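You operate a simulated robot arm through the tools that you are given. There is no shell and no other tool.

You are at the controls of a simulated robot arm. One attempt, no reset.

## Task
The magenta and yellow cartridges sit in each other's pockets: swap them.
Fine: open the hatch, rest the magenta one on the mint mat meanwhile, click both home, shut the hatch. Set down upright: dark cartridge marked magenta.

Only the result counts: the job must be done as asked and must still hold three seconds after the hand-in. Knocking over, shifting, dropping, spilling or breaking anything else fails it.

## Robot
A 7-joint arm with a three-finger gripper, fixed in place. Base frame: the origin is at the foot of the arm, x ahead of it, y to its left, z up. Readings come in m, degrees, newtons and seconds.
With the tool pointing down near the work surface it reaches from about 0.48 to 0.92 m from the base axis. Its first joint turns from -166.0 to 166.0 degrees. Payload 2.69 kg.
Tool frame: the origin (TCP) lies between the finger pads and is the grasp point; the fingertips stand 0.029 m ahead of it; z points along the fingers, y is the line along which they close. The gripper opens to 0.12 m. The gripper's body begins 0.078 m behind the TCP.
Orientation is told as [roll, pitch, yaw] about the base's x, y, z axes, in that order, counted from this pose: with the fingers straight down and closing along the base's y, the tool's x points along the base's -x, its y along +y and its z along -z.

## Interface
- The arm moves only by the tool play_rows. Its argument "moves" is a list of rows, each a list of 6 numbers: the shift along the tool's x, y, z in mm, then the turn, a rotation vector about the tool's x, y, z in degrees. In form: [[dx, dy, dz, wx, wy, wz], ...]. A call has 1 to 20 rows; each row is the pose to reach, as a shift and turn from the pose commanded when the call began, along the tool's axes at that moment. "gripper" is the opening, from 0 (shut) to 1 (fully open), set as the call begins (left out, the last holds). Each row takes 0.2 s and may step no farther than 0.05 m and 8.6 degrees from the row before; otherwise, or with a gripper value out of range, the whole call is refused. Where a pose cannot be reached the arm comes as near as it can. A force on the tool above 40 N (or 10 N above the force at the start of the call, whichever is more), or a blocked arm, ends the call early, and 0.2 s more pass. Each finger halts on what it meets, pressing with about 36 N; the grip force reading is that of the motor and also rises with nothing between the fingers. The clock runs only during rows and for 0.2 s after the last one: add rows that repeat a pose to give the fingers time. The reply holds the time, the measured pose of the TCP, the force on the tool along the base axes, the opening and the grip force, in the units named above and with some noise, with the torque about the TCP (base axes, N m) and any sound that the robot's microphone picked up.
- Cameras (640 x 400 px; columns grow to the right, rows downward): "scene" is fixed at [0.2184, 0.5005, 1.592]; the picture's right is [-0.31, -0.95, 0.00], its down [-0.86, 0.29, -0.41] and it looks along [0.39, -0.13, -0.91] (base axes); focal length 312 px, centre (320, 200). "wrist" rides on the gripper at [0.063, 0, -0.104] in the tool frame; the picture's right is [0.00, 1.00, 0.00], its down [-0.83, 0.00, -0.56] and it looks along [-0.56, 0.00, 0.83] (tool axes); focal length 275 px, centre (320, 200). There is no depth. A picture from a camera that has moved, and an enlarged one, comes with that camera's place and axes in the base frame and with its lens.
- get_image(camera): a new picture of that camera. No time passes.
- lift_body(by): slides the trunk up (or, below 0, down) by that many m; the arm rides with it, the base frame stays. It gives what a move gives, with no picture.
- zoom(camera, box): a new picture of the part [left, top, right, bottom] of that camera's present view, enlarged. No time passes.
- close_job(): hands the job in; it is judged then, once.

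Places have to be worked out from the pictures, the camera data and where the tool is seen. Open the gripper and draw the arm clear of the work before you hand the job in, unless the task says otherwise.

The tools are called after "Request:" as a command line: name --pt "numbers of a row" for each row, then --argument value for the rest, lists and objects as JSON in quotes. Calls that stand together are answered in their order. play_rows: Moves the arm, as the interface text tells. Its arguments: {"type":"object","properties":{"moves":{"type":"array","items":{"type":"array","items":{"type":"number"}}},"gripper":{"type":"number"}},"required":["moves"]} The other tools are called the same way: lift_body (by) slides the trunk up or down; get_image (camera) takes a picture; zoom (camera, box) takes an enlarged picture of a part of a camera's view; close_job () hands the job in.

At the start:

```text
time: 0.0
tool_pos: [0.5546, 0.1488, 1.0939]
ee_rot: [0.0, 0.1, 0.3]
ft_force: [0.9, 0.2, -0.7]
ft_torque: [-0.02, -0.01, 0.02]
opening: 0.1201
finger_force: 0.1
trunk travel left (down, up): [-0.575, 0.038]
```

scene: 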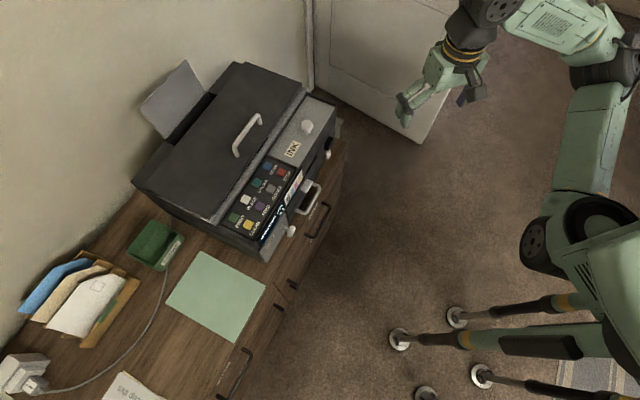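
wrist: 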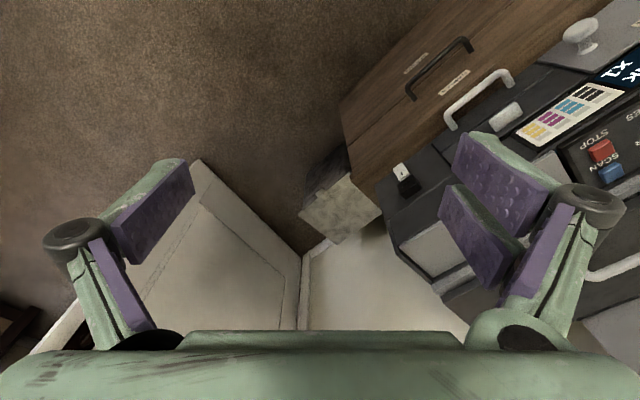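

I'll start by looking closely at the printer and its surroundings.

Request:
zoom --camera "scene" --box '[120, 50, 360, 200]'

Request:
zoom --camera "scene" --box '[210, 150, 350, 260]'

Request:
zoom --camera "wrist" --box '[320, 0, 640, 200]'

Request:
zoom --camera "scene" --box '[0, 200, 320, 400]'

```text
2.67 times, centred on (240, 125) of scene
camera zoom: at [0.2184, 0.5005, 1.592], right [-0.31, -0.95, 0.0], down [-0.86, 0.29, -0.41], along [0.39, -0.13, -0.91], focal length 831 px, centre (533, 400)
```

zoom: 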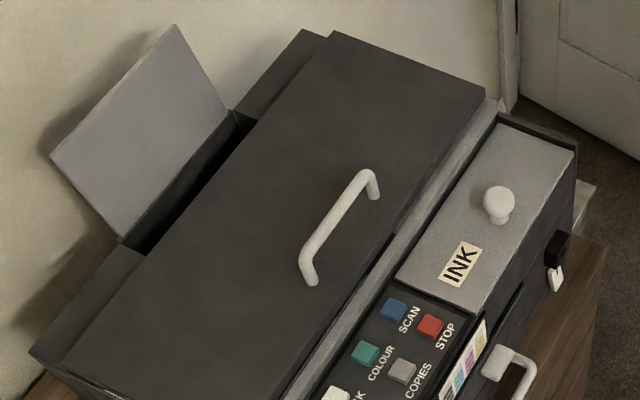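

```text
3.64 times, centred on (280, 205) of scene
camera zoom: at [0.2184, 0.5005, 1.592], right [-0.31, -0.95, 0.0], down [-0.86, 0.29, -0.41], along [0.39, -0.13, -0.91], focal length 1133 px, centre (466, 182)
```

zoom: 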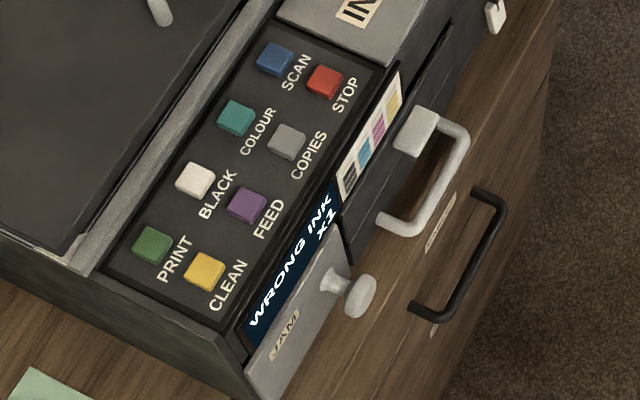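

```text
2.00 times, centred on (480, 100) of wrist
camera zoom: at [0.4906, 0.1483, 1.1988], right [-0.01, 1.0, 0.0], down [0.83, 0.0, 0.56], along [0.56, 0.0, -0.83], focal length 551 px, centre (0, 400)
```

zoom: 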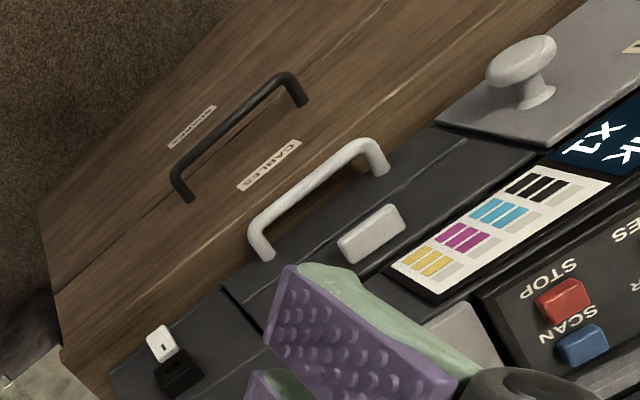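

```text
2.00 times, centred on (160, 300) of scene
camera zoom: at [0.2184, 0.5005, 1.592], right [-0.31, -0.95, 0.0], down [-0.86, 0.29, -0.41], along [0.39, -0.13, -0.91], focal length 623 px, centre (640, 0)
```

zoom: 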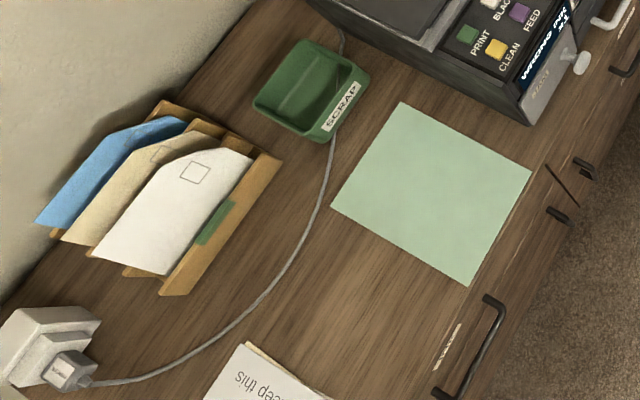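

The printer's top is near z≈0.90, and triangulating its STOP button from both cameras gives (0.618, 0.474, 0.90). The printer is turned about 45°, and the INK hatch is near (0.72, 0.37). I'll move over for a closer wrist view of the hatch, staying high.

Request:
play_rows --pt "-20 15 -6 0 0 0" --pt "-45 35 -15 0 0 0" --pt "-70 60 -25 0 0 0" --pt "-95 80 -30 0 0 0" --pt "-110 90 -35 0 0 0" --pt "-110 90 -35 0 0 0" --gripper 1

Request:
get_image --camera "wrist"

```text
time: 1.4
tool_pos: [0.6648, 0.2405, 1.1283]
ee_rot: [0.0, -0.1, 0.2]
ft_force: [-0.3, -0.4, 0.6]
ft_torque: [0.02, 0.02, 0.0]
opening: 0.1201
finger_force: 0.0
trunk travel left (down, up): [-0.575, 0.038]
```

```text
taken
camera wrist: at [0.6012, 0.239, 1.2328], right [-0.01, 1.0, 0.0], down [0.83, 0.01, 0.56], along [0.56, 0.0, -0.83], focal length 275 px, centre (320, 200)
```

wrist: 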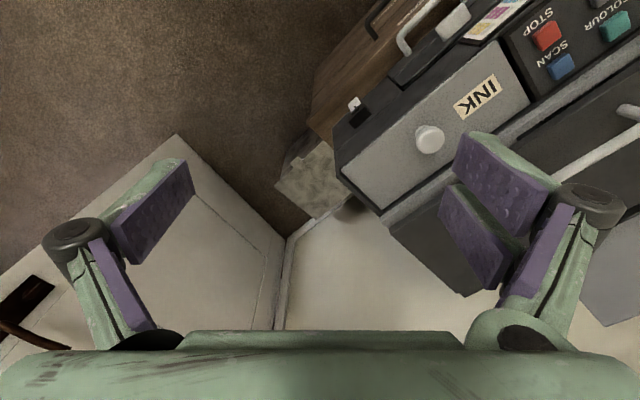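

The hatch is now in view; I'll zoom in to find its knob, edges and hinge.

Request:
zoom --camera "wrist" --box '[320, 20, 560, 220]'

Request:
zoom --camera "scene" --box '[260, 80, 350, 190]'

```text
2.00 times, centred on (440, 120) of wrist
camera zoom: at [0.6012, 0.239, 1.2328], right [-0.01, 1.0, 0.0], down [0.83, 0.01, 0.56], along [0.56, 0.0, -0.83], focal length 551 px, centre (80, 360)
```

zoom: 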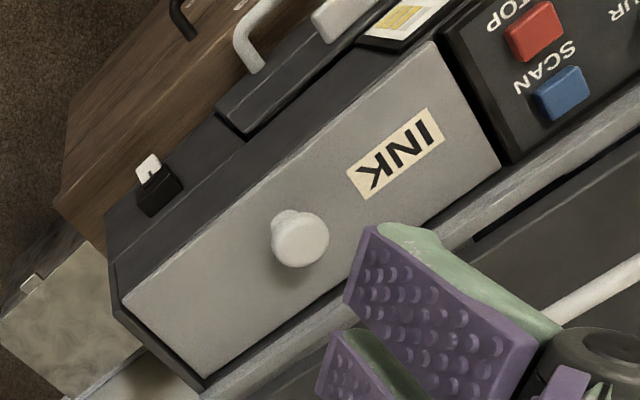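

```text
3.64 times, centred on (305, 135) of scene
camera zoom: at [0.2184, 0.5005, 1.592], right [-0.31, -0.95, 0.0], down [-0.86, 0.29, -0.41], along [0.39, -0.13, -0.91], focal length 1133 px, centre (374, 436)
```

zoom: 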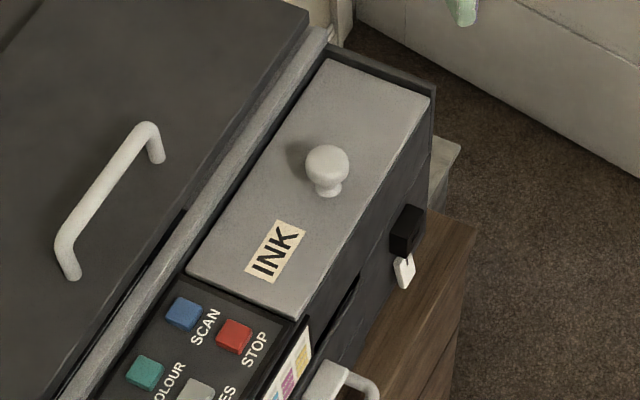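

The hatch is about 0.225 × 0.092 m with its top at z≈0.889. The knob is near (0.728, 0.371, 0.919), mid-length and closer to the front edge, so I expect the hinge along the back edge. I'll turn the tool 45° to line up with the printer and stop high over the knob.

Request:
play_rows --pt "-10 22 8 0 0 -7.5" --pt "-21 43 20 0 0 -15" --pt "-32 65 32 0 0 -22.5" --pt "-42 87 44 0 0 -30" --pt "-53 108 54 0 0 -37.5" --pt "-63 130 62 0 0 -45" --pt "-63 130 62 0 0 -45"

Request:
get_image --camera "wrist"

Request:
get_image --camera "scene"

```text
time: 3.0
tool_pos: [0.729, 0.3693, 1.0666]
ee_rot: [-0.1, 0.0, 45.1]
ft_force: [-0.7, 0.8, 0.2]
ft_torque: [0.01, -0.01, -0.03]
opening: 0.1201
finger_force: 0.2
trunk travel left (down, up): [-0.575, 0.038]
```

```text
taken
camera wrist: at [0.6831, 0.3242, 1.1715], right [-0.71, 0.7, 0.0], down [0.58, 0.59, 0.56], along [0.39, 0.4, -0.83], focal length 275 px, centre (320, 200)
```

wrist: 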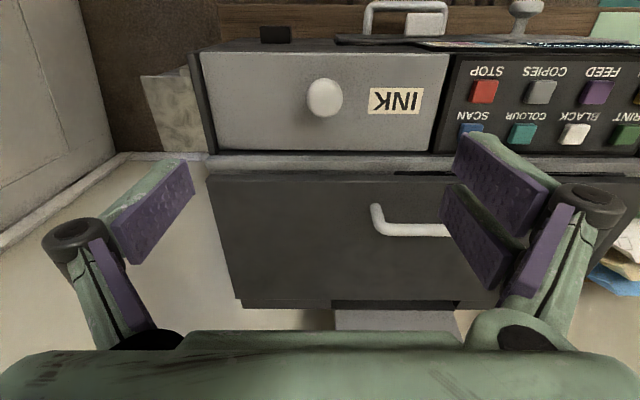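

```text
taken
```

scene: 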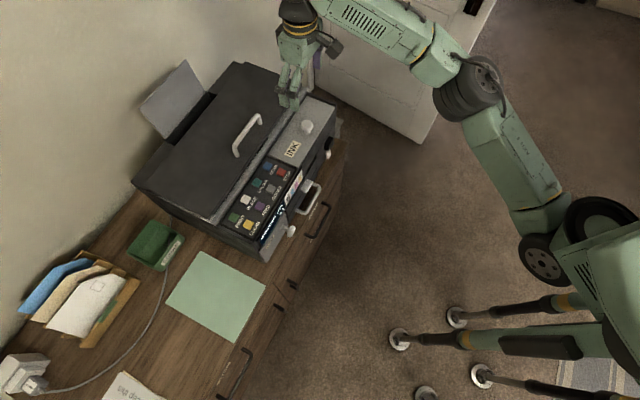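

The knob sits between the fingers in this view, about 3.6 mm toward tool +y. I'll descend until the fingertips are around the knob head, at TCP z≈0.927, and then look before closing.

Request:
play_rows --pt "1.7 3.6 30 0 0 0" --pt "1.7 3.6 65 0 0 0" --pt "1.7 3.6 100 0 0 0" --pt "1.7 3.6 125 0 0 0" --pt "1.7 3.6 139 0 0 0" --pt "1.7 3.6 139 0 0 0"

Request:
get_image --camera "wrist"

Request:
zoom --camera "scene" --box '[220, 50, 380, 180]'

```text
time: 4.4
tool_pos: [0.7232, 0.3699, 0.9292]
ee_rot: [0.0, 0.0, 45.2]
ft_force: [0.5, -0.4, 0.1]
ft_torque: [-0.02, -0.01, -0.01]
opening: 0.1201
finger_force: 0.0
trunk travel left (down, up): [-0.575, 0.038]
```

```text
taken
camera wrist: at [0.6786, 0.3244, 1.0338], right [-0.71, 0.7, 0.0], down [0.58, 0.59, 0.56], along [0.39, 0.4, -0.83], focal length 275 px, centre (320, 200)
```

wrist: 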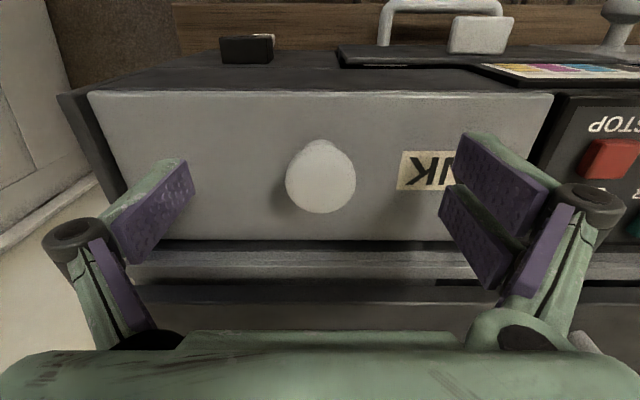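

```text
3.08 times, centred on (300, 115) of scene
camera zoom: at [0.2184, 0.5005, 1.592], right [-0.31, -0.95, 0.0], down [-0.86, 0.29, -0.41], along [0.39, -0.13, -0.91], focal length 959 px, centre (382, 462)
```

zoom: 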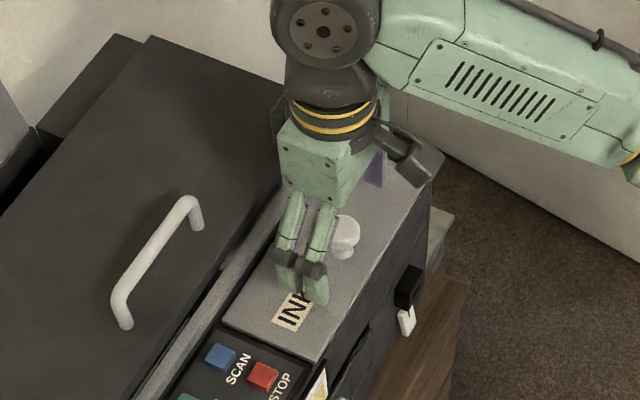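

The knob is centred between the fingers at tip depth, so I'll close on it.

Request:
play_rows --pt "0 0 0 0 0 0" --pt "0 0 0 0 0 0" --pt "0 0 0 0 0 0" --pt "0 0 0 0 0 0" --pt "0 0 0 0 0 0" --pt "0 0 0 0 0 0" --pt "0 0 0 0 0 0" --gripper 0

Request:
get_image --camera "wrist"

```text
time: 6.0
tool_pos: [0.7244, 0.3695, 0.9288]
ee_rot: [0.1, 0.0, 45.0]
ft_force: [0.4, -0.2, 0.3]
ft_torque: [-0.03, -0.01, -0.19]
opening: 0.0299
finger_force: 28.1
trunk travel left (down, up): [-0.575, 0.038]
```

```text
taken
camera wrist: at [0.6786, 0.3244, 1.034], right [-0.71, 0.7, 0.0], down [0.58, 0.59, 0.56], along [0.39, 0.39, -0.83], focal length 275 px, centre (320, 200)
```

wrist: 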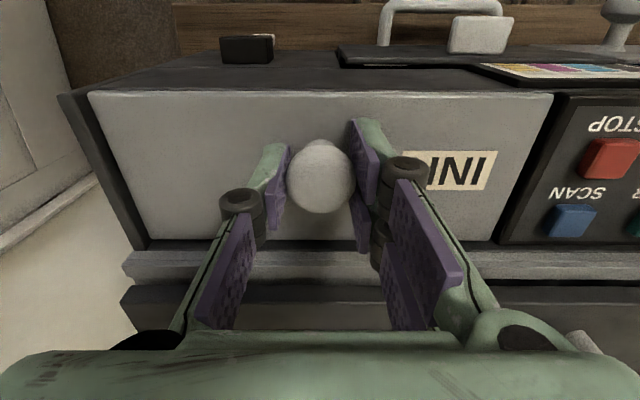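

The knob is held at 30 mm. I'll try a small lift along an arc about the assumed back hinge and watch the forces.

Request:
play_rows --pt "-1.2 0 -3 0 0 0" --pt "-3 0 -6.5 0 0 0" --pt "-4.9 0 -10.2 0 0 0" --pt "-8 0 -15 0 0 0" --pt "-11.5 0 -19.5 0 0 0" --pt "-11.5 0 -19.5 0 0 0"

Request:
get_image --camera "wrist"

Request:
zoom --camera "scene" --box '[220, 50, 380, 180]'

```text
time: 7.4
tool_pos: [0.7304, 0.3765, 0.9483]
ee_rot: [-0.1, 0.1, 45.2]
ft_force: [-14.6, -14.2, -9.0]
ft_torque: [-1.07, 1.0, 0.09]
opening: 0.03
finger_force: 44.9
trunk travel left (down, up): [-0.575, 0.038]
```

```text
taken
camera wrist: at [0.6858, 0.332, 1.0536], right [-0.71, 0.7, 0.0], down [0.58, 0.59, 0.55], along [0.39, 0.39, -0.83], focal length 275 px, centre (320, 200)
```

wrist: 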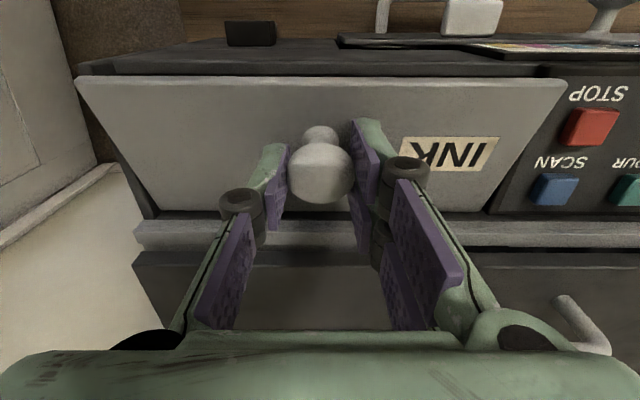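

```text
3.08 times, centred on (300, 115) of scene
camera zoom: at [0.2184, 0.5005, 1.592], right [-0.31, -0.95, 0.0], down [-0.86, 0.29, -0.41], along [0.39, -0.13, -0.91], focal length 959 px, centre (382, 462)
```

zoom: 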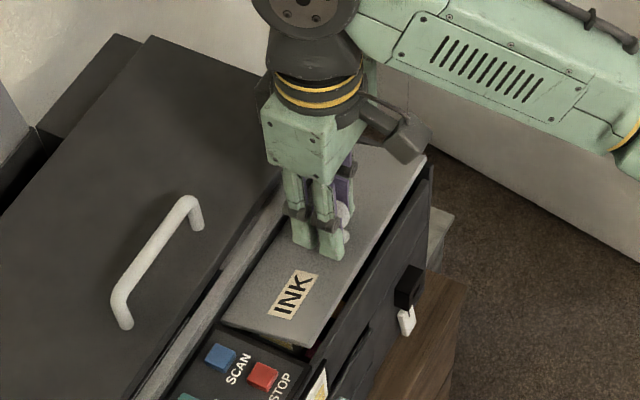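

The front edge is rising, so the hinge is at the back. The 20 N force and 1.4 Nm torque come from the pads resisting the knob's rotation. I'll tilt the hand with the lid and carry on to about 40°.

Request:
play_rows --pt "-1.2 0 0.1 0 7 0" --pt "-2.4 0 0.3 0 14 0" --pt "-3.4 0 0.6 0 20 0" --pt "-8.2 0 -3 0 24 0" --pt "-12.9 0 -6.7 0 29 0" --pt "-18.2 0 -9.6 0 34 0" --pt "-23.8 0 -12 0 39 0" --pt "-23.8 0 -12 0 39 0"

Request:
get_image --camera "wrist"

Request:
get_image --camera "scene"

```text
time: 8.3
tool_pos: [0.7274, 0.3735, 0.9417]
ee_rot: [-0.6, 17.5, 44.9]
ft_force: [9.7, 3.3, -7.1]
ft_torque: [0.07, -0.05, 0.14]
opening: 0.0303
finger_force: 45.3
out of reach, approached as far as the arm can: row 3, 4
trunk travel left (down, up): [-0.575, 0.038]
stopped in row 4: the force on the tool passed its limit at 54 N (the readings are from after the stop); the commanded pose is now the measured one
```

```text
taken
camera wrist: at [0.7062, 0.3539, 1.0606], right [-0.71, 0.7, -0.01], down [0.67, 0.68, 0.28], along [0.2, 0.2, -0.96], focal length 275 px, centre (320, 200)
```

wrist: 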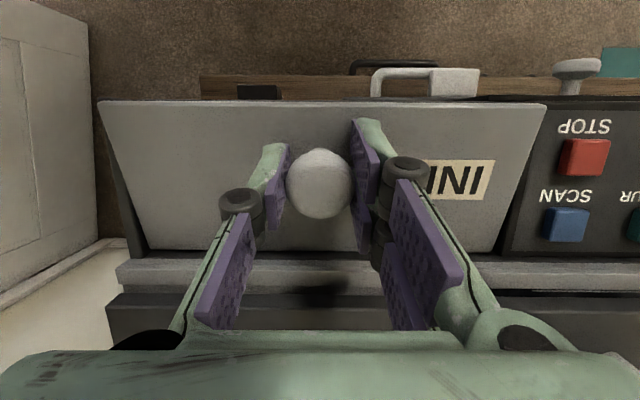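

```text
taken
```

scene: 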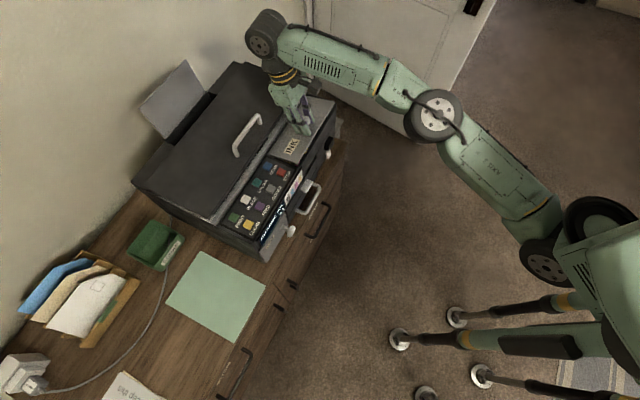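

The hand ran out of reach when tilted outward, so the tilt was a mistake. The lid is still held at about 10°. I'll keep the tool upright instead and ease the squeeze so the knob can pivot in the pads, starting with a grip-force check.

Request:
play_rows --pt "0 0 0 0 0 0" --pt "0 0 0 0 0 0" --gripper 0.235

```text
time: 8.9
tool_pos: [0.728, 0.3756, 0.9426]
ee_rot: [-0.5, 17.5, 45.0]
ft_force: [14.6, 0.8, -10.8]
ft_torque: [0.05, 0.12, -0.22]
opening: 0.0301
finger_force: 45.0
trunk travel left (down, up): [-0.575, 0.038]
```

Request:
play_rows --pt "0 0 0 0 0 0" --pt "0 0 0 0 0 0" --gripper 0.249

```text
time: 9.5
tool_pos: [0.7262, 0.3742, 0.9442]
ee_rot: [-0.5, 17.4, 45.1]
ft_force: [3.3, -4.5, 1.6]
ft_torque: [-0.04, -0.08, -0.07]
opening: 0.0332
finger_force: 2.9
trunk travel left (down, up): [-0.575, 0.038]
```

Opening is now 0.033 with low force, so I'll check whether the knob is still held.

Request:
get_image --camera "wrist"

Request:
zoom --camera "scene" --box '[220, 50, 380, 180]'

```text
taken
camera wrist: at [0.7046, 0.3537, 1.0637], right [-0.71, 0.7, -0.01], down [0.67, 0.69, 0.28], along [0.2, 0.2, -0.96], focal length 275 px, centre (320, 200)
```

wrist: 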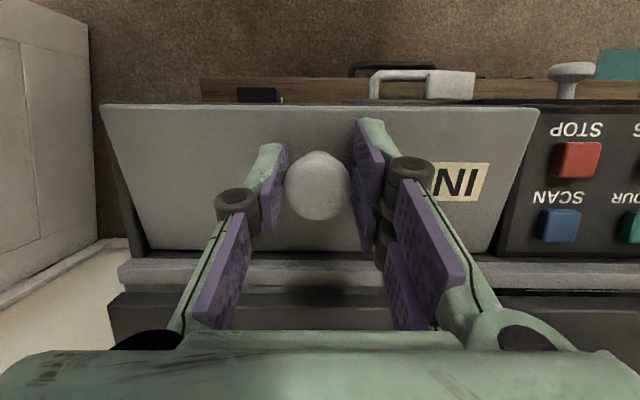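

```text
3.08 times, centred on (300, 115) of scene
camera zoom: at [0.2184, 0.5005, 1.592], right [-0.31, -0.95, 0.0], down [-0.86, 0.29, -0.41], along [0.39, -0.13, -0.91], focal length 959 px, centre (382, 462)
```

zoom: 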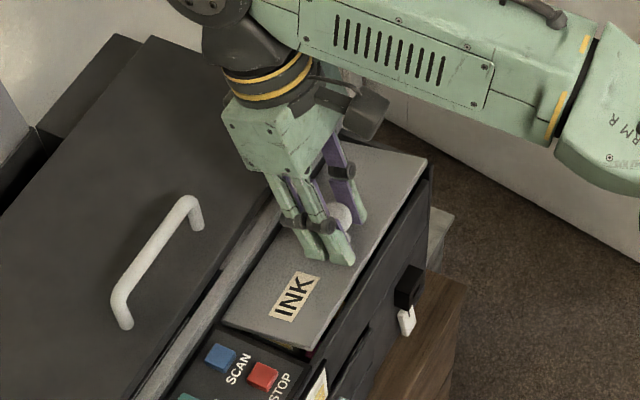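

The lid seems to stay up even with the light grip, so the hinge may have friction. I'll open a little more to test this.

Request:
play_rows --pt "0 0 0 0 0 0" --pt "0 0 0 0 0 0" --pt "0 0 0 0 0 0" --gripper 0.36

Request:
get_image --camera "wrist"

```text
time: 10.3
tool_pos: [0.7266, 0.3745, 0.944]
ee_rot: [-0.5, 17.4, 45.2]
ft_force: [0.1, 0.2, -0.1]
ft_torque: [0.0, -0.01, 0.02]
opening: 0.0431
finger_force: 0.0
trunk travel left (down, up): [-0.575, 0.038]
```

```text
taken
camera wrist: at [0.7046, 0.3541, 1.063], right [-0.71, 0.7, -0.01], down [0.67, 0.69, 0.28], along [0.2, 0.2, -0.96], focal length 275 px, centre (320, 200)
```

wrist: 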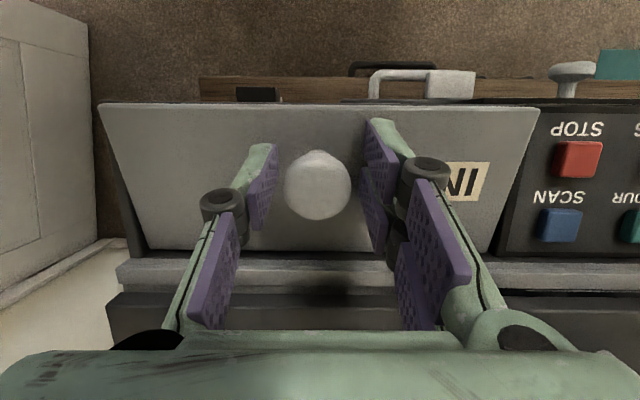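

The lid stays where it is left, so the hinge has friction and I can open it in stages. I'll bring the tool back upright around the knob with the fingers slightly open.

Request:
play_rows --pt "0 0 1 0 -6 0" --pt "-1 0 2 0 -12 0" --pt "-1.6 0 2.7 0 -17.4 0" --pt "-1.6 0 2.7 0 -17.4 0" --gripper 0.45

Request:
get_image --camera "wrist"

```text
time: 11.3
tool_pos: [0.7264, 0.3743, 0.94]
ee_rot: [-0.5, -0.1, 45.2]
ft_force: [0.8, 0.2, 0.0]
ft_torque: [0.01, -0.02, -0.01]
opening: 0.054
finger_force: 0.1
trunk travel left (down, up): [-0.575, 0.038]
```

```text
taken
camera wrist: at [0.6811, 0.3296, 1.0454], right [-0.71, 0.7, -0.01], down [0.58, 0.6, 0.56], along [0.4, 0.39, -0.83], focal length 275 px, centre (320, 200)
```

wrist: 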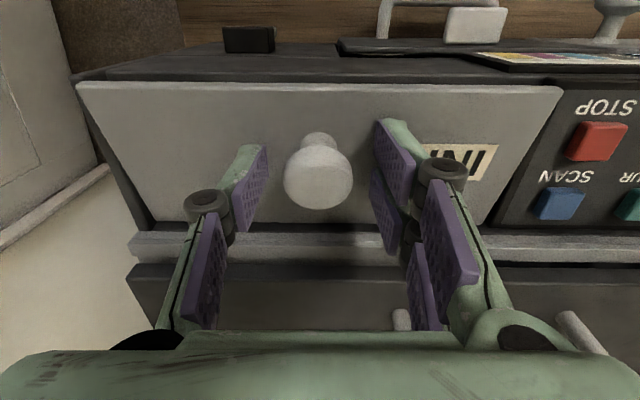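

I'll re-close on the knob and lift along the arc to about 45° with the tool upright.

Request:
play_rows --pt "0 0 0 0 0 0" --pt "0 0 0 0 0 0" --pt "0 0 0 0 0 0" --pt "-2.9 0 -3.4 0 0 0" --pt "-5.8 0 -6.7 0 0 0" --pt "-10 0 -10.4 0 0 0" --pt "-14.3 0 -13.8 0 0 0" --pt "-19 0 -16.7 0 0 0" --pt "-23.9 0 -19.3 0 0 0" --pt "-29 0 -21.4 0 0 0" --pt "-29 0 -21.4 0 0 0" --gripper 0.1

Request:
get_image --camera "wrist"

```text
time: 13.7
tool_pos: [0.747, 0.3933, 0.9616]
ee_rot: [-0.5, 0.2, 45.3]
ft_force: [-4.1, -20.9, -2.5]
ft_torque: [-0.81, 0.86, 0.0]
opening: 0.0303
finger_force: 45.0
trunk travel left (down, up): [-0.575, 0.038]
```

```text
taken
camera wrist: at [0.7017, 0.3494, 1.0669], right [-0.71, 0.7, -0.01], down [0.58, 0.6, 0.55], along [0.39, 0.39, -0.83], focal length 275 px, centre (320, 200)
```

wrist: 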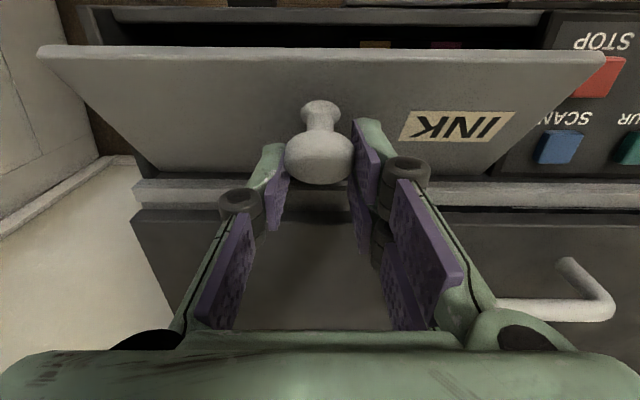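

The pivot slips steadily at about 1.2 Nm and the lid is near 45°. I'll continue the arc toward 80–85°.

Request:
play_rows --pt "-5.3 0 -1.7 0 0 0" --pt "-10.7 0 -2.9 0 0 0" --pt "-16.2 0 -3.7 0 0 0" --pt "-21.7 0 -4 0 0 0" --pt "-27.2 0 -3.7 0 0 0" --pt "-32.7 0 -2.9 0 0 0" --pt "-38.1 0 -1.7 0 0 0" --pt "-38.1 0 -1.7 0 0 0"

Request:
get_image --camera "wrist"

Request:
get_image --camera "scene"

```text
time: 15.5
tool_pos: [0.7719, 0.4241, 0.9647]
ee_rot: [-0.5, 0.1, 45.4]
ft_force: [-7.9, 10.6, 2.9]
ft_torque: [0.08, -0.09, -0.27]
opening: 0.0206
finger_force: 6.7
trunk travel left (down, up): [-0.575, 0.038]
```

```text
taken
camera wrist: at [0.727, 0.3796, 1.0699], right [-0.72, 0.7, -0.01], down [0.58, 0.6, 0.56], along [0.39, 0.39, -0.83], focal length 275 px, centre (320, 200)
```

wrist: 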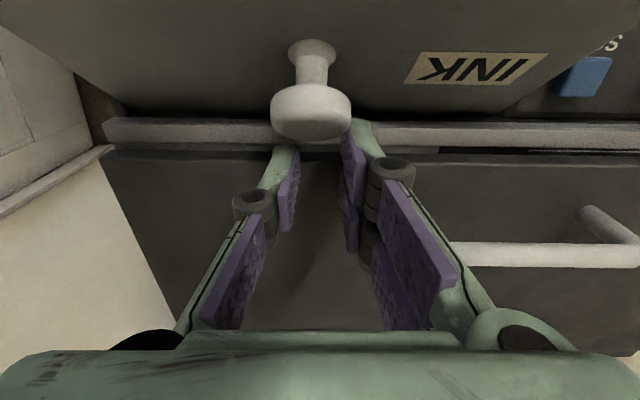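

```text
taken
```

scene: 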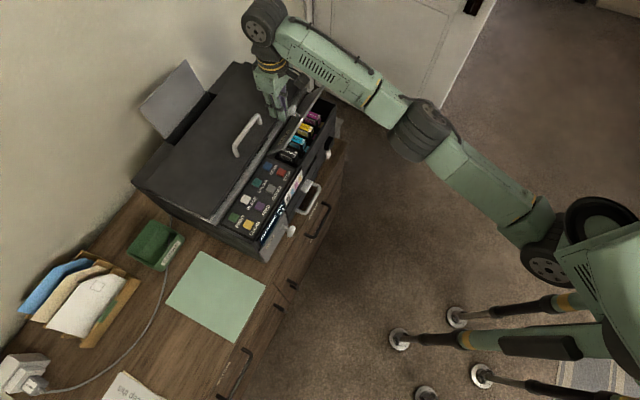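

The knob slid out of the grip but the lid stays up at roughly 65–70°. I'll zoom in on the bay before lifting clear.

Request:
zoom --camera "scene" --box '[255, 80, 355, 180]'

```text
4.00 times, centred on (305, 130) of scene
camera zoom: at [0.2184, 0.5005, 1.592], right [-0.31, -0.95, 0.0], down [-0.86, 0.29, -0.41], along [0.39, -0.13, -0.91], focal length 1246 px, centre (380, 480)
```

zoom: 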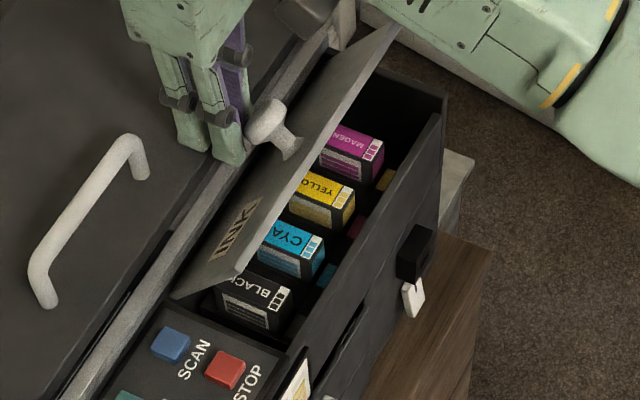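

The order from the left is black, cyan, yellow, magenta, so yellow is in the third pocket and magenta in the rightmost. I'll back off the knob, rise, and come round to the front of the lid with the fingers closed to push it further open.

Request:
play_rows --pt "-4 0 -8 0 0 0" --pt "-4 0 -35 0 0 0" --pt "-4 0 -70 0 0 0" --pt "0 0 -95 0 0 0" --pt "40 0 -95 0 0 0" --pt "80 0 -95 0 0 0" --pt "110 0 -95 0 0 0" --pt "110 0 -95 0 0 0" --gripper 0

Request:
get_image --camera "wrist"

Request:
zoom --camera "scene" --box '[220, 50, 380, 180]'

```text
time: 17.3
tool_pos: [0.7471, 0.3975, 1.0631]
ee_rot: [-0.5, 0.1, 45.3]
ft_force: [0.2, 0.2, 0.5]
ft_torque: [0.02, -0.01, 0.01]
opening: 0.0
finger_force: 28.8
out of reach, approached as far as the arm can: row 1, 2, 3, 4, 5, 6, 7, 8
trunk travel left (down, up): [-0.575, 0.038]
```

```text
taken
camera wrist: at [0.7023, 0.352, 1.1684], right [-0.71, 0.7, -0.01], down [0.58, 0.6, 0.55], along [0.39, 0.39, -0.83], focal length 275 px, centre (320, 200)
```

wrist: 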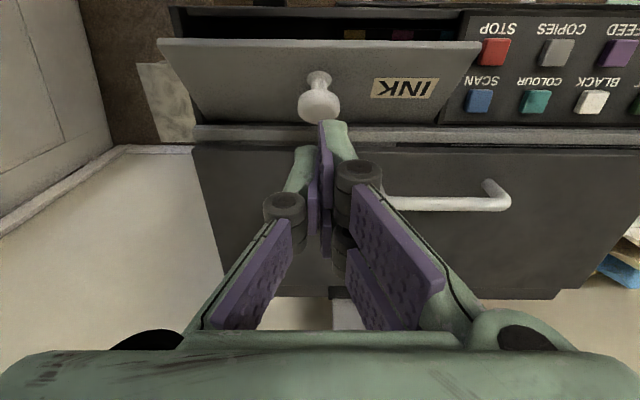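

```text
3.08 times, centred on (300, 115) of scene
camera zoom: at [0.2184, 0.5005, 1.592], right [-0.31, -0.95, 0.0], down [-0.86, 0.29, -0.41], along [0.39, -0.13, -0.91], focal length 959 px, centre (382, 462)
```

zoom: 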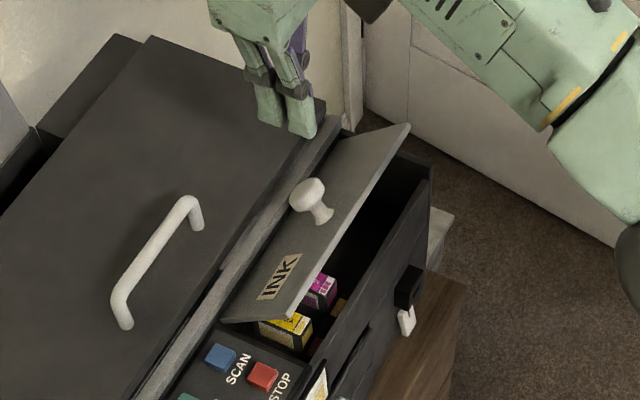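

The arm hit its reach limit at height and lagged. It's clear of the lid now, so I'll move it toward the front and see if it follows.

Request:
play_rows --pt "15 0 0 0 0 0" --pt "40 0 0 0 0 0" --pt "40 0 0 0 0 0"

```text
time: 18.1
tool_pos: [0.7484, 0.3909, 1.0719]
ee_rot: [-0.2, 0.1, 45.4]
ft_force: [0.6, 0.3, 0.2]
ft_torque: [-0.01, 0.02, 0.01]
opening: 0.0
finger_force: 28.4
out of reach, approached as far as the arm can: row 1, 2, 3
trunk travel left (down, up): [-0.575, 0.038]
```

Request:
get_image --camera "scene"

Request:
play_rows --pt "10 0 0 0 0 0" --pt "20 0 10 0 0 0" --pt "20 0 10 0 0 0" --pt "20 0 10 0 0 0"

```text
taken
```

scene: 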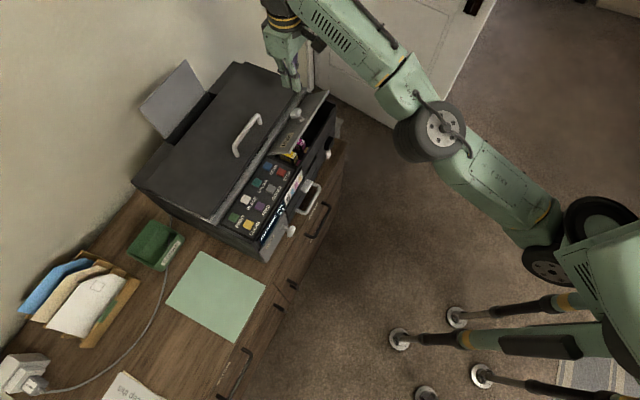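

```text
time: 19.1
tool_pos: [0.7476, 0.389, 1.0712]
ee_rot: [-0.4, 0.1, 45.3]
ft_force: [0.8, 0.0, -0.4]
ft_torque: [-0.04, 0.02, 0.01]
opening: 0.0
finger_force: 28.3
out of reach, approached as far as the arm can: row 1, 2, 3, 4
trunk travel left (down, up): [-0.575, 0.038]
```

The arm seems stuck at a joint limit, so I'll try easing the yaw back a little while pulling inward to free it.

Request:
play_rows --pt "5 0 0 0 0 5" --pt "10 0 0 0 0 10" --pt "15 0 0 0 0 15" --pt "15 0 0 0 0 15"

```text
time: 20.1
tool_pos: [0.7494, 0.3862, 1.0746]
ee_rot: [-0.5, 0.0, 30.2]
ft_force: [0.2, -0.9, -0.7]
ft_torque: [0.0, -0.01, 0.01]
opening: 0.0
finger_force: 28.7
out of reach, approached as far as the arm can: row 1, 2, 3, 4
trunk travel left (down, up): [-0.575, 0.038]
```

Orientation follows but position stays at r≈0.845, which suggests the elbow is nearly straight (singular). I'll command a longer inward pull with several rows so the solver has time to bend the elbow. The path is free air above the lid.

Request:
play_rows --pt "30 0 0 0 0 0" --pt "60 0 0 0 0 0" --pt "100 0 0 0 0 0" --pt "140 0 0 0 0 0" --pt "140 0 0 0 0 0" --pt "140 0 0 0 0 0" --pt "140 0 0 0 0 0"

Request:
get_image --camera "scene"

```text
time: 21.7
tool_pos: [0.7306, 0.397, 1.0926]
ee_rot: [-0.5, -0.1, 30.4]
ft_force: [-0.1, -0.5, -0.4]
ft_torque: [0.05, -0.03, 0.04]
opening: 0.0
finger_force: 28.6
out of reach, approached as far as the arm can: row 1, 2, 3, 4, 5, 6, 7
trunk travel left (down, up): [-0.575, 0.038]
```

```text
taken
```

scene: 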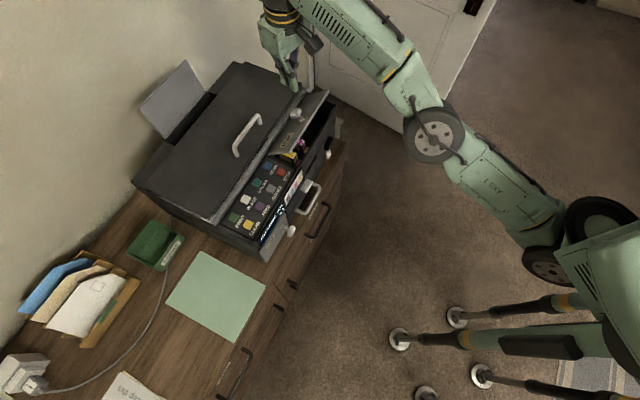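

It crept along a boundary rather than coming inward, so the elbow may have gone just past straight, against its limit. I'll stretch slightly outward in free air above the scanner lid and then pull back in.

Request:
play_rows --pt "-20 0 0 0 0 0" --pt "-40 0 0 0 0 0" --pt "-40 0 0 0 0 0"

```text
time: 22.5
tool_pos: [0.7343, 0.3984, 1.0872]
ee_rot: [-0.5, -0.1, 30.3]
ft_force: [-0.6, -1.2, -0.5]
ft_torque: [-0.03, 0.02, 0.0]
opening: 0.0
finger_force: 28.7
out of reach, approached as far as the arm can: row 1, 2, 3
trunk travel left (down, up): [-0.575, 0.038]
```

Request:
play_rows --pt "0 0 0 0 -7 0" --pt "0 0 0 0 -14 0" --pt "0 0 0 0 -21 0" --pt "0 0 0 0 -21 0" --pt "0 0 0 0 -21 0"

```text
time: 23.7
tool_pos: [0.7331, 0.3984, 1.0851]
ee_rot: [-0.6, -21.2, 30.5]
ft_force: [-0.6, 0.3, 0.2]
ft_torque: [-0.04, -0.02, -0.01]
opening: 0.0
finger_force: 28.7
out of reach, approached as far as the arm can: row 1, 2
trunk travel left (down, up): [-0.575, 0.038]
```

With the tool tilted by -21° the pose is reachable again. I'll pull inward from here.

Request:
play_rows --pt "20 0 -5 0 0 0" --pt "50 0 -10 0 0 0" --pt "80 0 -20 0 0 0" --pt "110 0 -30 0 0 0" --pt "110 0 -30 0 0 0"

Request:
get_image --camera "scene"

```text
time: 24.9
tool_pos: [0.6361, 0.3414, 1.0731]
ee_rot: [-0.5, -21.2, 30.4]
ft_force: [0.0, 0.0, -0.2]
ft_torque: [0.02, 0.02, 0.01]
opening: 0.0001
finger_force: 29.0
trunk travel left (down, up): [-0.575, 0.038]
```

```text
taken
```

scene: 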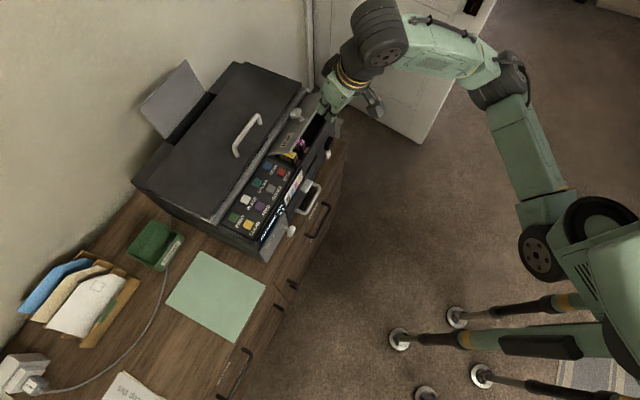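

The arm is free again. I'll raise the trunk by its remaining margin for more reach, staying away from the reach boundary from now on.

Request:
lift_body --by 0.036

```text
time: 25.7
tool_pos: [0.6371, 0.3421, 1.1093]
ee_rot: [-0.5, -21.0, 30.4]
ft_force: [0.3, 0.3, -0.3]
ft_torque: [0.03, -0.02, 0.01]
opening: 0.0
finger_force: 28.7
trunk travel left (down, up): [-0.611, 0.002]
```

Next I'll place the closed fingers in front of the lid, at yaw 45° and tilted about -21°.

Request:
play_rows --pt "-6 -6 30 -2.7 0 -7" --pt "-12 -12 60 -5.4 0 -14" --pt "-20 -20 95 -5.4 0 -14" --pt "-24 -25 115 -5.4 0 -14" --pt "-24 -25 115 -5.4 0 -14"

Request:
get_image --camera "wrist"

Request:
zoom --camera "scene" --box '[220, 50, 380, 180]'

```text
time: 26.9
tool_pos: [0.7038, 0.3527, 1.0096]
ee_rot: [-0.5, -21.0, 45.5]
ft_force: [-0.2, 0.6, 0.3]
ft_torque: [0.02, 0.01, -0.03]
opening: 0.0
finger_force: 28.7
trunk travel left (down, up): [-0.611, 0.002]
```

```text
taken
camera wrist: at [0.6353, 0.2844, 1.0857], right [-0.71, 0.7, -0.01], down [0.4, 0.42, 0.82], along [0.58, 0.58, -0.58], focal length 275 px, centre (320, 200)
```

wrist: 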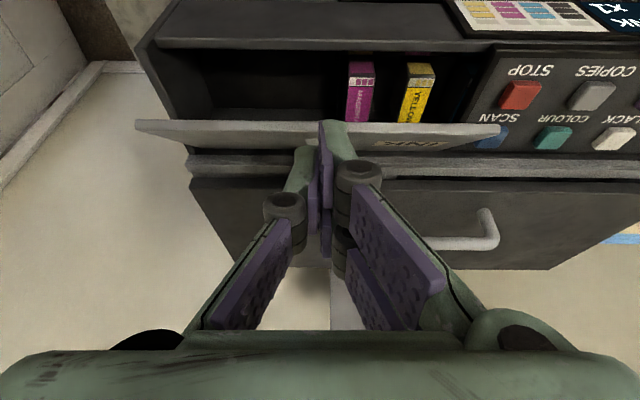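

```text
3.08 times, centred on (300, 115) of scene
camera zoom: at [0.2184, 0.5005, 1.592], right [-0.31, -0.95, 0.0], down [-0.86, 0.29, -0.41], along [0.39, -0.13, -0.91], focal length 959 px, centre (382, 462)
```

zoom: 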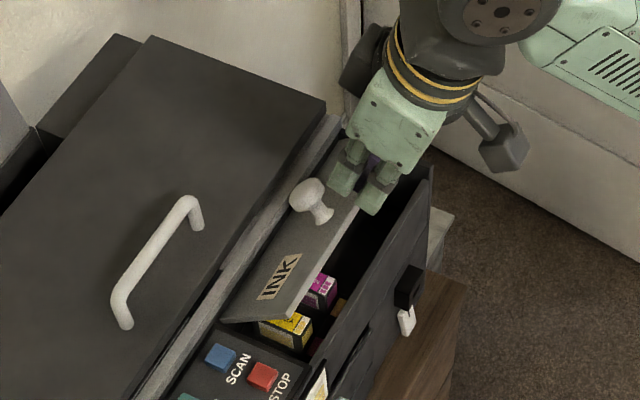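

The lid actually rests near 40°, with its front edge around e2≈0.763, z≈0.948. My fingertips are just above it, so I'll go in front, drop below the edge, and slide under it.

Request:
play_rows --pt "20 0 -9 0 0 0" --pt "40.6 0 -18.3 0 0 0" --pt "50 0 10 0 0 0" --pt "58.6 0 39 0 0 0" --pt "45 0 44 0 0 0" --pt "30 0 49 0 0 0" --pt "18.3 0 52.9 0 0 0" --pt "18.3 0 52.9 0 0 0"

Request:
get_image --camera "wrist"

Request:
zoom --camera "scene" --box '[220, 50, 380, 180]'

```text
time: 28.7
tool_pos: [0.7053, 0.3542, 0.9551]
ee_rot: [-0.6, -21.0, 45.6]
ft_force: [0.8, -0.5, 0.3]
ft_torque: [-0.02, -0.01, -0.02]
opening: 0.0
finger_force: 28.2
trunk travel left (down, up): [-0.611, 0.002]
```

```text
taken
camera wrist: at [0.6377, 0.2852, 1.0305], right [-0.71, 0.7, -0.01], down [0.4, 0.42, 0.82], along [0.58, 0.58, -0.58], focal length 275 px, centre (320, 200)
```

wrist: 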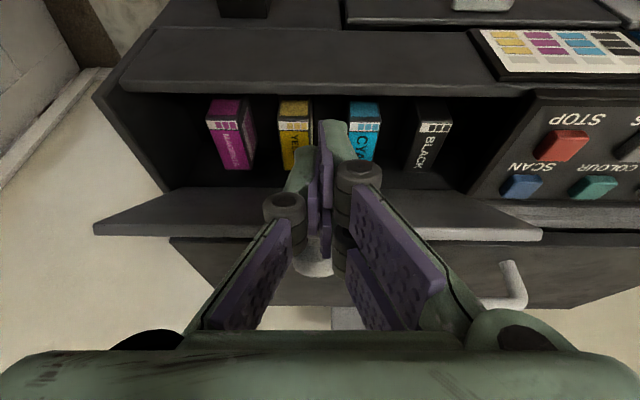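

```text
3.08 times, centred on (300, 115) of scene
camera zoom: at [0.2184, 0.5005, 1.592], right [-0.31, -0.95, 0.0], down [-0.86, 0.29, -0.41], along [0.39, -0.13, -0.91], focal length 959 px, centre (382, 462)
```

zoom: 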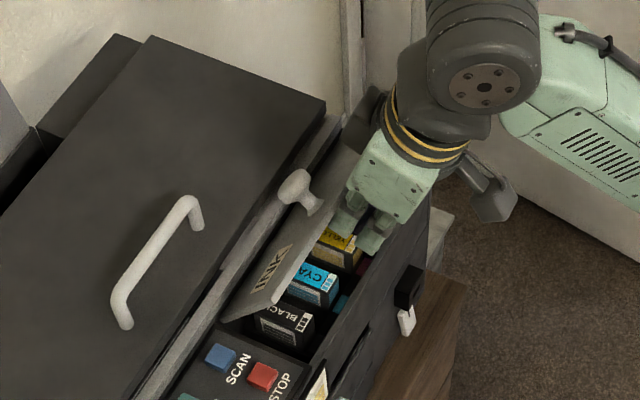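

The fingertips are under the lid and already nudging it up. I'll sweep back along the arc to about 95–100°.

Request:
play_rows --pt "-10 0 -4 0 0 0" --pt "-21.3 0 -8 0 0 0" --pt "-33.1 0 -11 0 0 0" --pt "-45.3 0 -11.8 0 0 0" --pt "-57.4 0 -10.4 0 0 0" --pt "-69.1 0 -7 0 0 0" --pt "-76 0 -4 0 0 0" --pt "-76 0 -4 0 0 0"

Request:
get_image --camera "wrist"

Request:
zoom --camera "scene" --box '[220, 50, 380, 180]'

```text
time: 30.0
tool_pos: [0.7405, 0.3877, 0.9859]
ee_rot: [-0.5, -19.8, 45.7]
ft_force: [-16.9, -16.0, 5.6]
ft_torque: [-0.18, 0.11, 0.05]
opening: 0.0
finger_force: 28.4
trunk travel left (down, up): [-0.611, 0.002]
stopped in row 6: the force on the tool passed its limit at 54 N (the readings are from after the stop); the commanded pose is now the measured one
```

```text
taken
camera wrist: at [0.6736, 0.3195, 1.0625], right [-0.72, 0.7, -0.01], down [0.41, 0.43, 0.8], along [0.57, 0.57, -0.59], focal length 275 px, centre (320, 200)
```

wrist: 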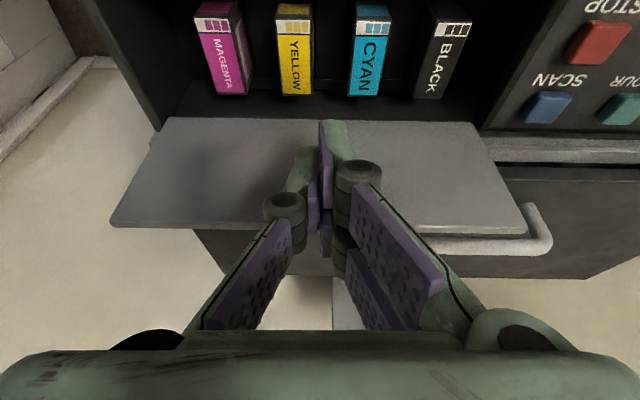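

```text
3.08 times, centred on (300, 115) of scene
camera zoom: at [0.2184, 0.5005, 1.592], right [-0.31, -0.95, 0.0], down [-0.86, 0.29, -0.41], along [0.39, -0.13, -0.91], focal length 959 px, centre (382, 462)
```

zoom: 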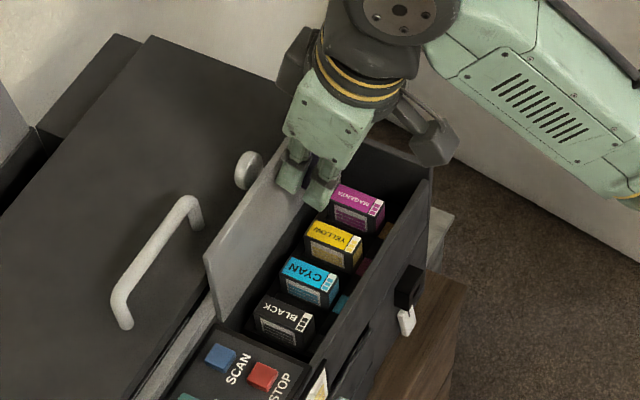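

The lid hit its stop at about 90° and all four cartridges are in view. I'll back away and check that it stays.

Request:
play_rows --pt "10 0 0 0 0 0" --pt "40 0 -10 0 0 0" --pt "60 0 -40 0 0 0" --pt "60 0 -70 0 0 0" --pt "60 0 -70 0 0 0"

Request:
get_image --camera "wrist"

Request:
zoom --camera "scene" --box '[255, 80, 355, 180]'

```text
time: 31.2
tool_pos: [0.6852, 0.3334, 1.0261]
ee_rot: [-0.5, -20.0, 45.6]
ft_force: [0.5, 0.3, -0.2]
ft_torque: [0.02, 0.03, -0.01]
opening: 0.0002
finger_force: 28.5
trunk travel left (down, up): [-0.611, 0.002]
```

```text
taken
camera wrist: at [0.6183, 0.265, 1.104], right [-0.72, 0.7, -0.01], down [0.41, 0.43, 0.81], along [0.57, 0.57, -0.59], focal length 275 px, centre (320, 200)
```

wrist: 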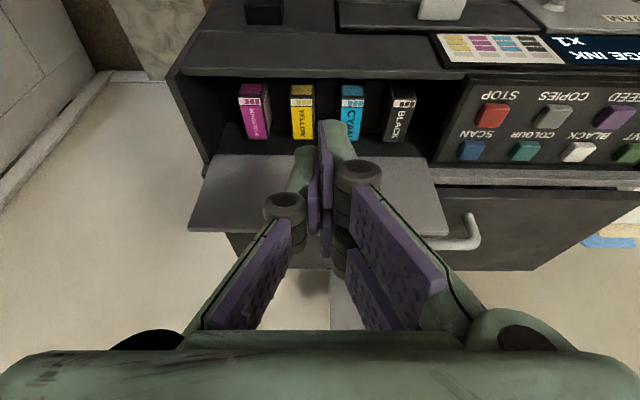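

```text
4.00 times, centred on (305, 130) of scene
camera zoom: at [0.2184, 0.5005, 1.592], right [-0.31, -0.95, 0.0], down [-0.86, 0.29, -0.41], along [0.39, -0.13, -0.91], focal length 1246 px, centre (380, 480)
```

zoom: 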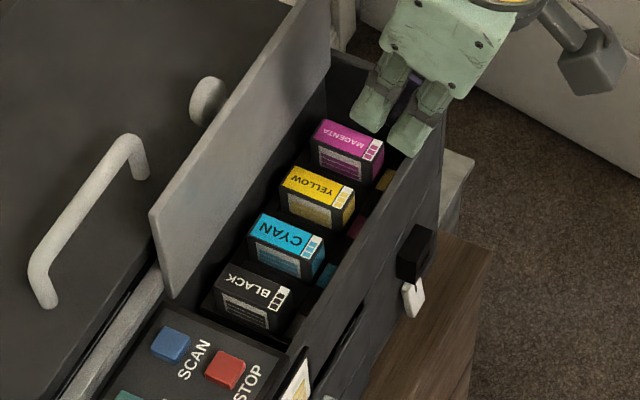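

The lid stays open at 90°. I'll set the tool vertical above the magenta and yellow cartridges, fingers open, to get a precise view.

Request:
play_rows --pt "-10 -10 -15 0 5 0" --pt "-22 -20 -20 0 10 0" --pt "-33 -31 -20 0 15 0" --pt "-44.5 -41 -20 0 20 0" --pt "-44.5 -41 -20 0 20 0" --pt "-44.5 -41 -20 0 20 0" --gripper 0.6

Request:
get_image --camera "wrist"

Request:
zoom --camera "wrist" --box '[200, 0, 480, 175]'

```text
time: 32.6
tool_pos: [0.74, 0.3288, 1.0641]
ee_rot: [-0.6, 0.1, 45.6]
ft_force: [0.1, 1.1, 0.1]
ft_torque: [0.01, 0.02, 0.01]
opening: 0.0719
finger_force: 0.1
trunk travel left (down, up): [-0.611, 0.002]
```

```text
taken
camera wrist: at [0.6951, 0.2838, 1.1678], right [-0.72, 0.7, -0.01], down [0.58, 0.6, 0.55], along [0.39, 0.39, -0.83], focal length 275 px, centre (320, 200)
```

wrist: 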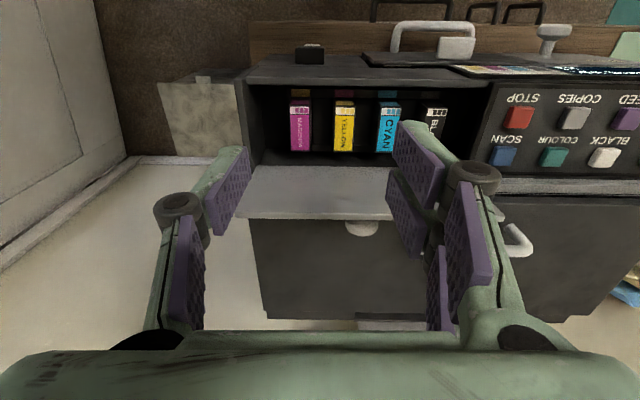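

```text
2.29 times, centred on (340, 88) of wrist
camera zoom: at [0.6951, 0.2838, 1.1678], right [-0.72, 0.7, -0.01], down [0.58, 0.6, 0.55], along [0.39, 0.39, -0.83], focal length 629 px, centre (274, 457)
```

zoom: 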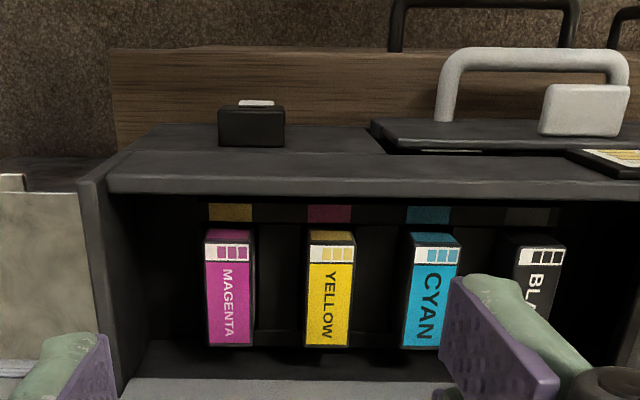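

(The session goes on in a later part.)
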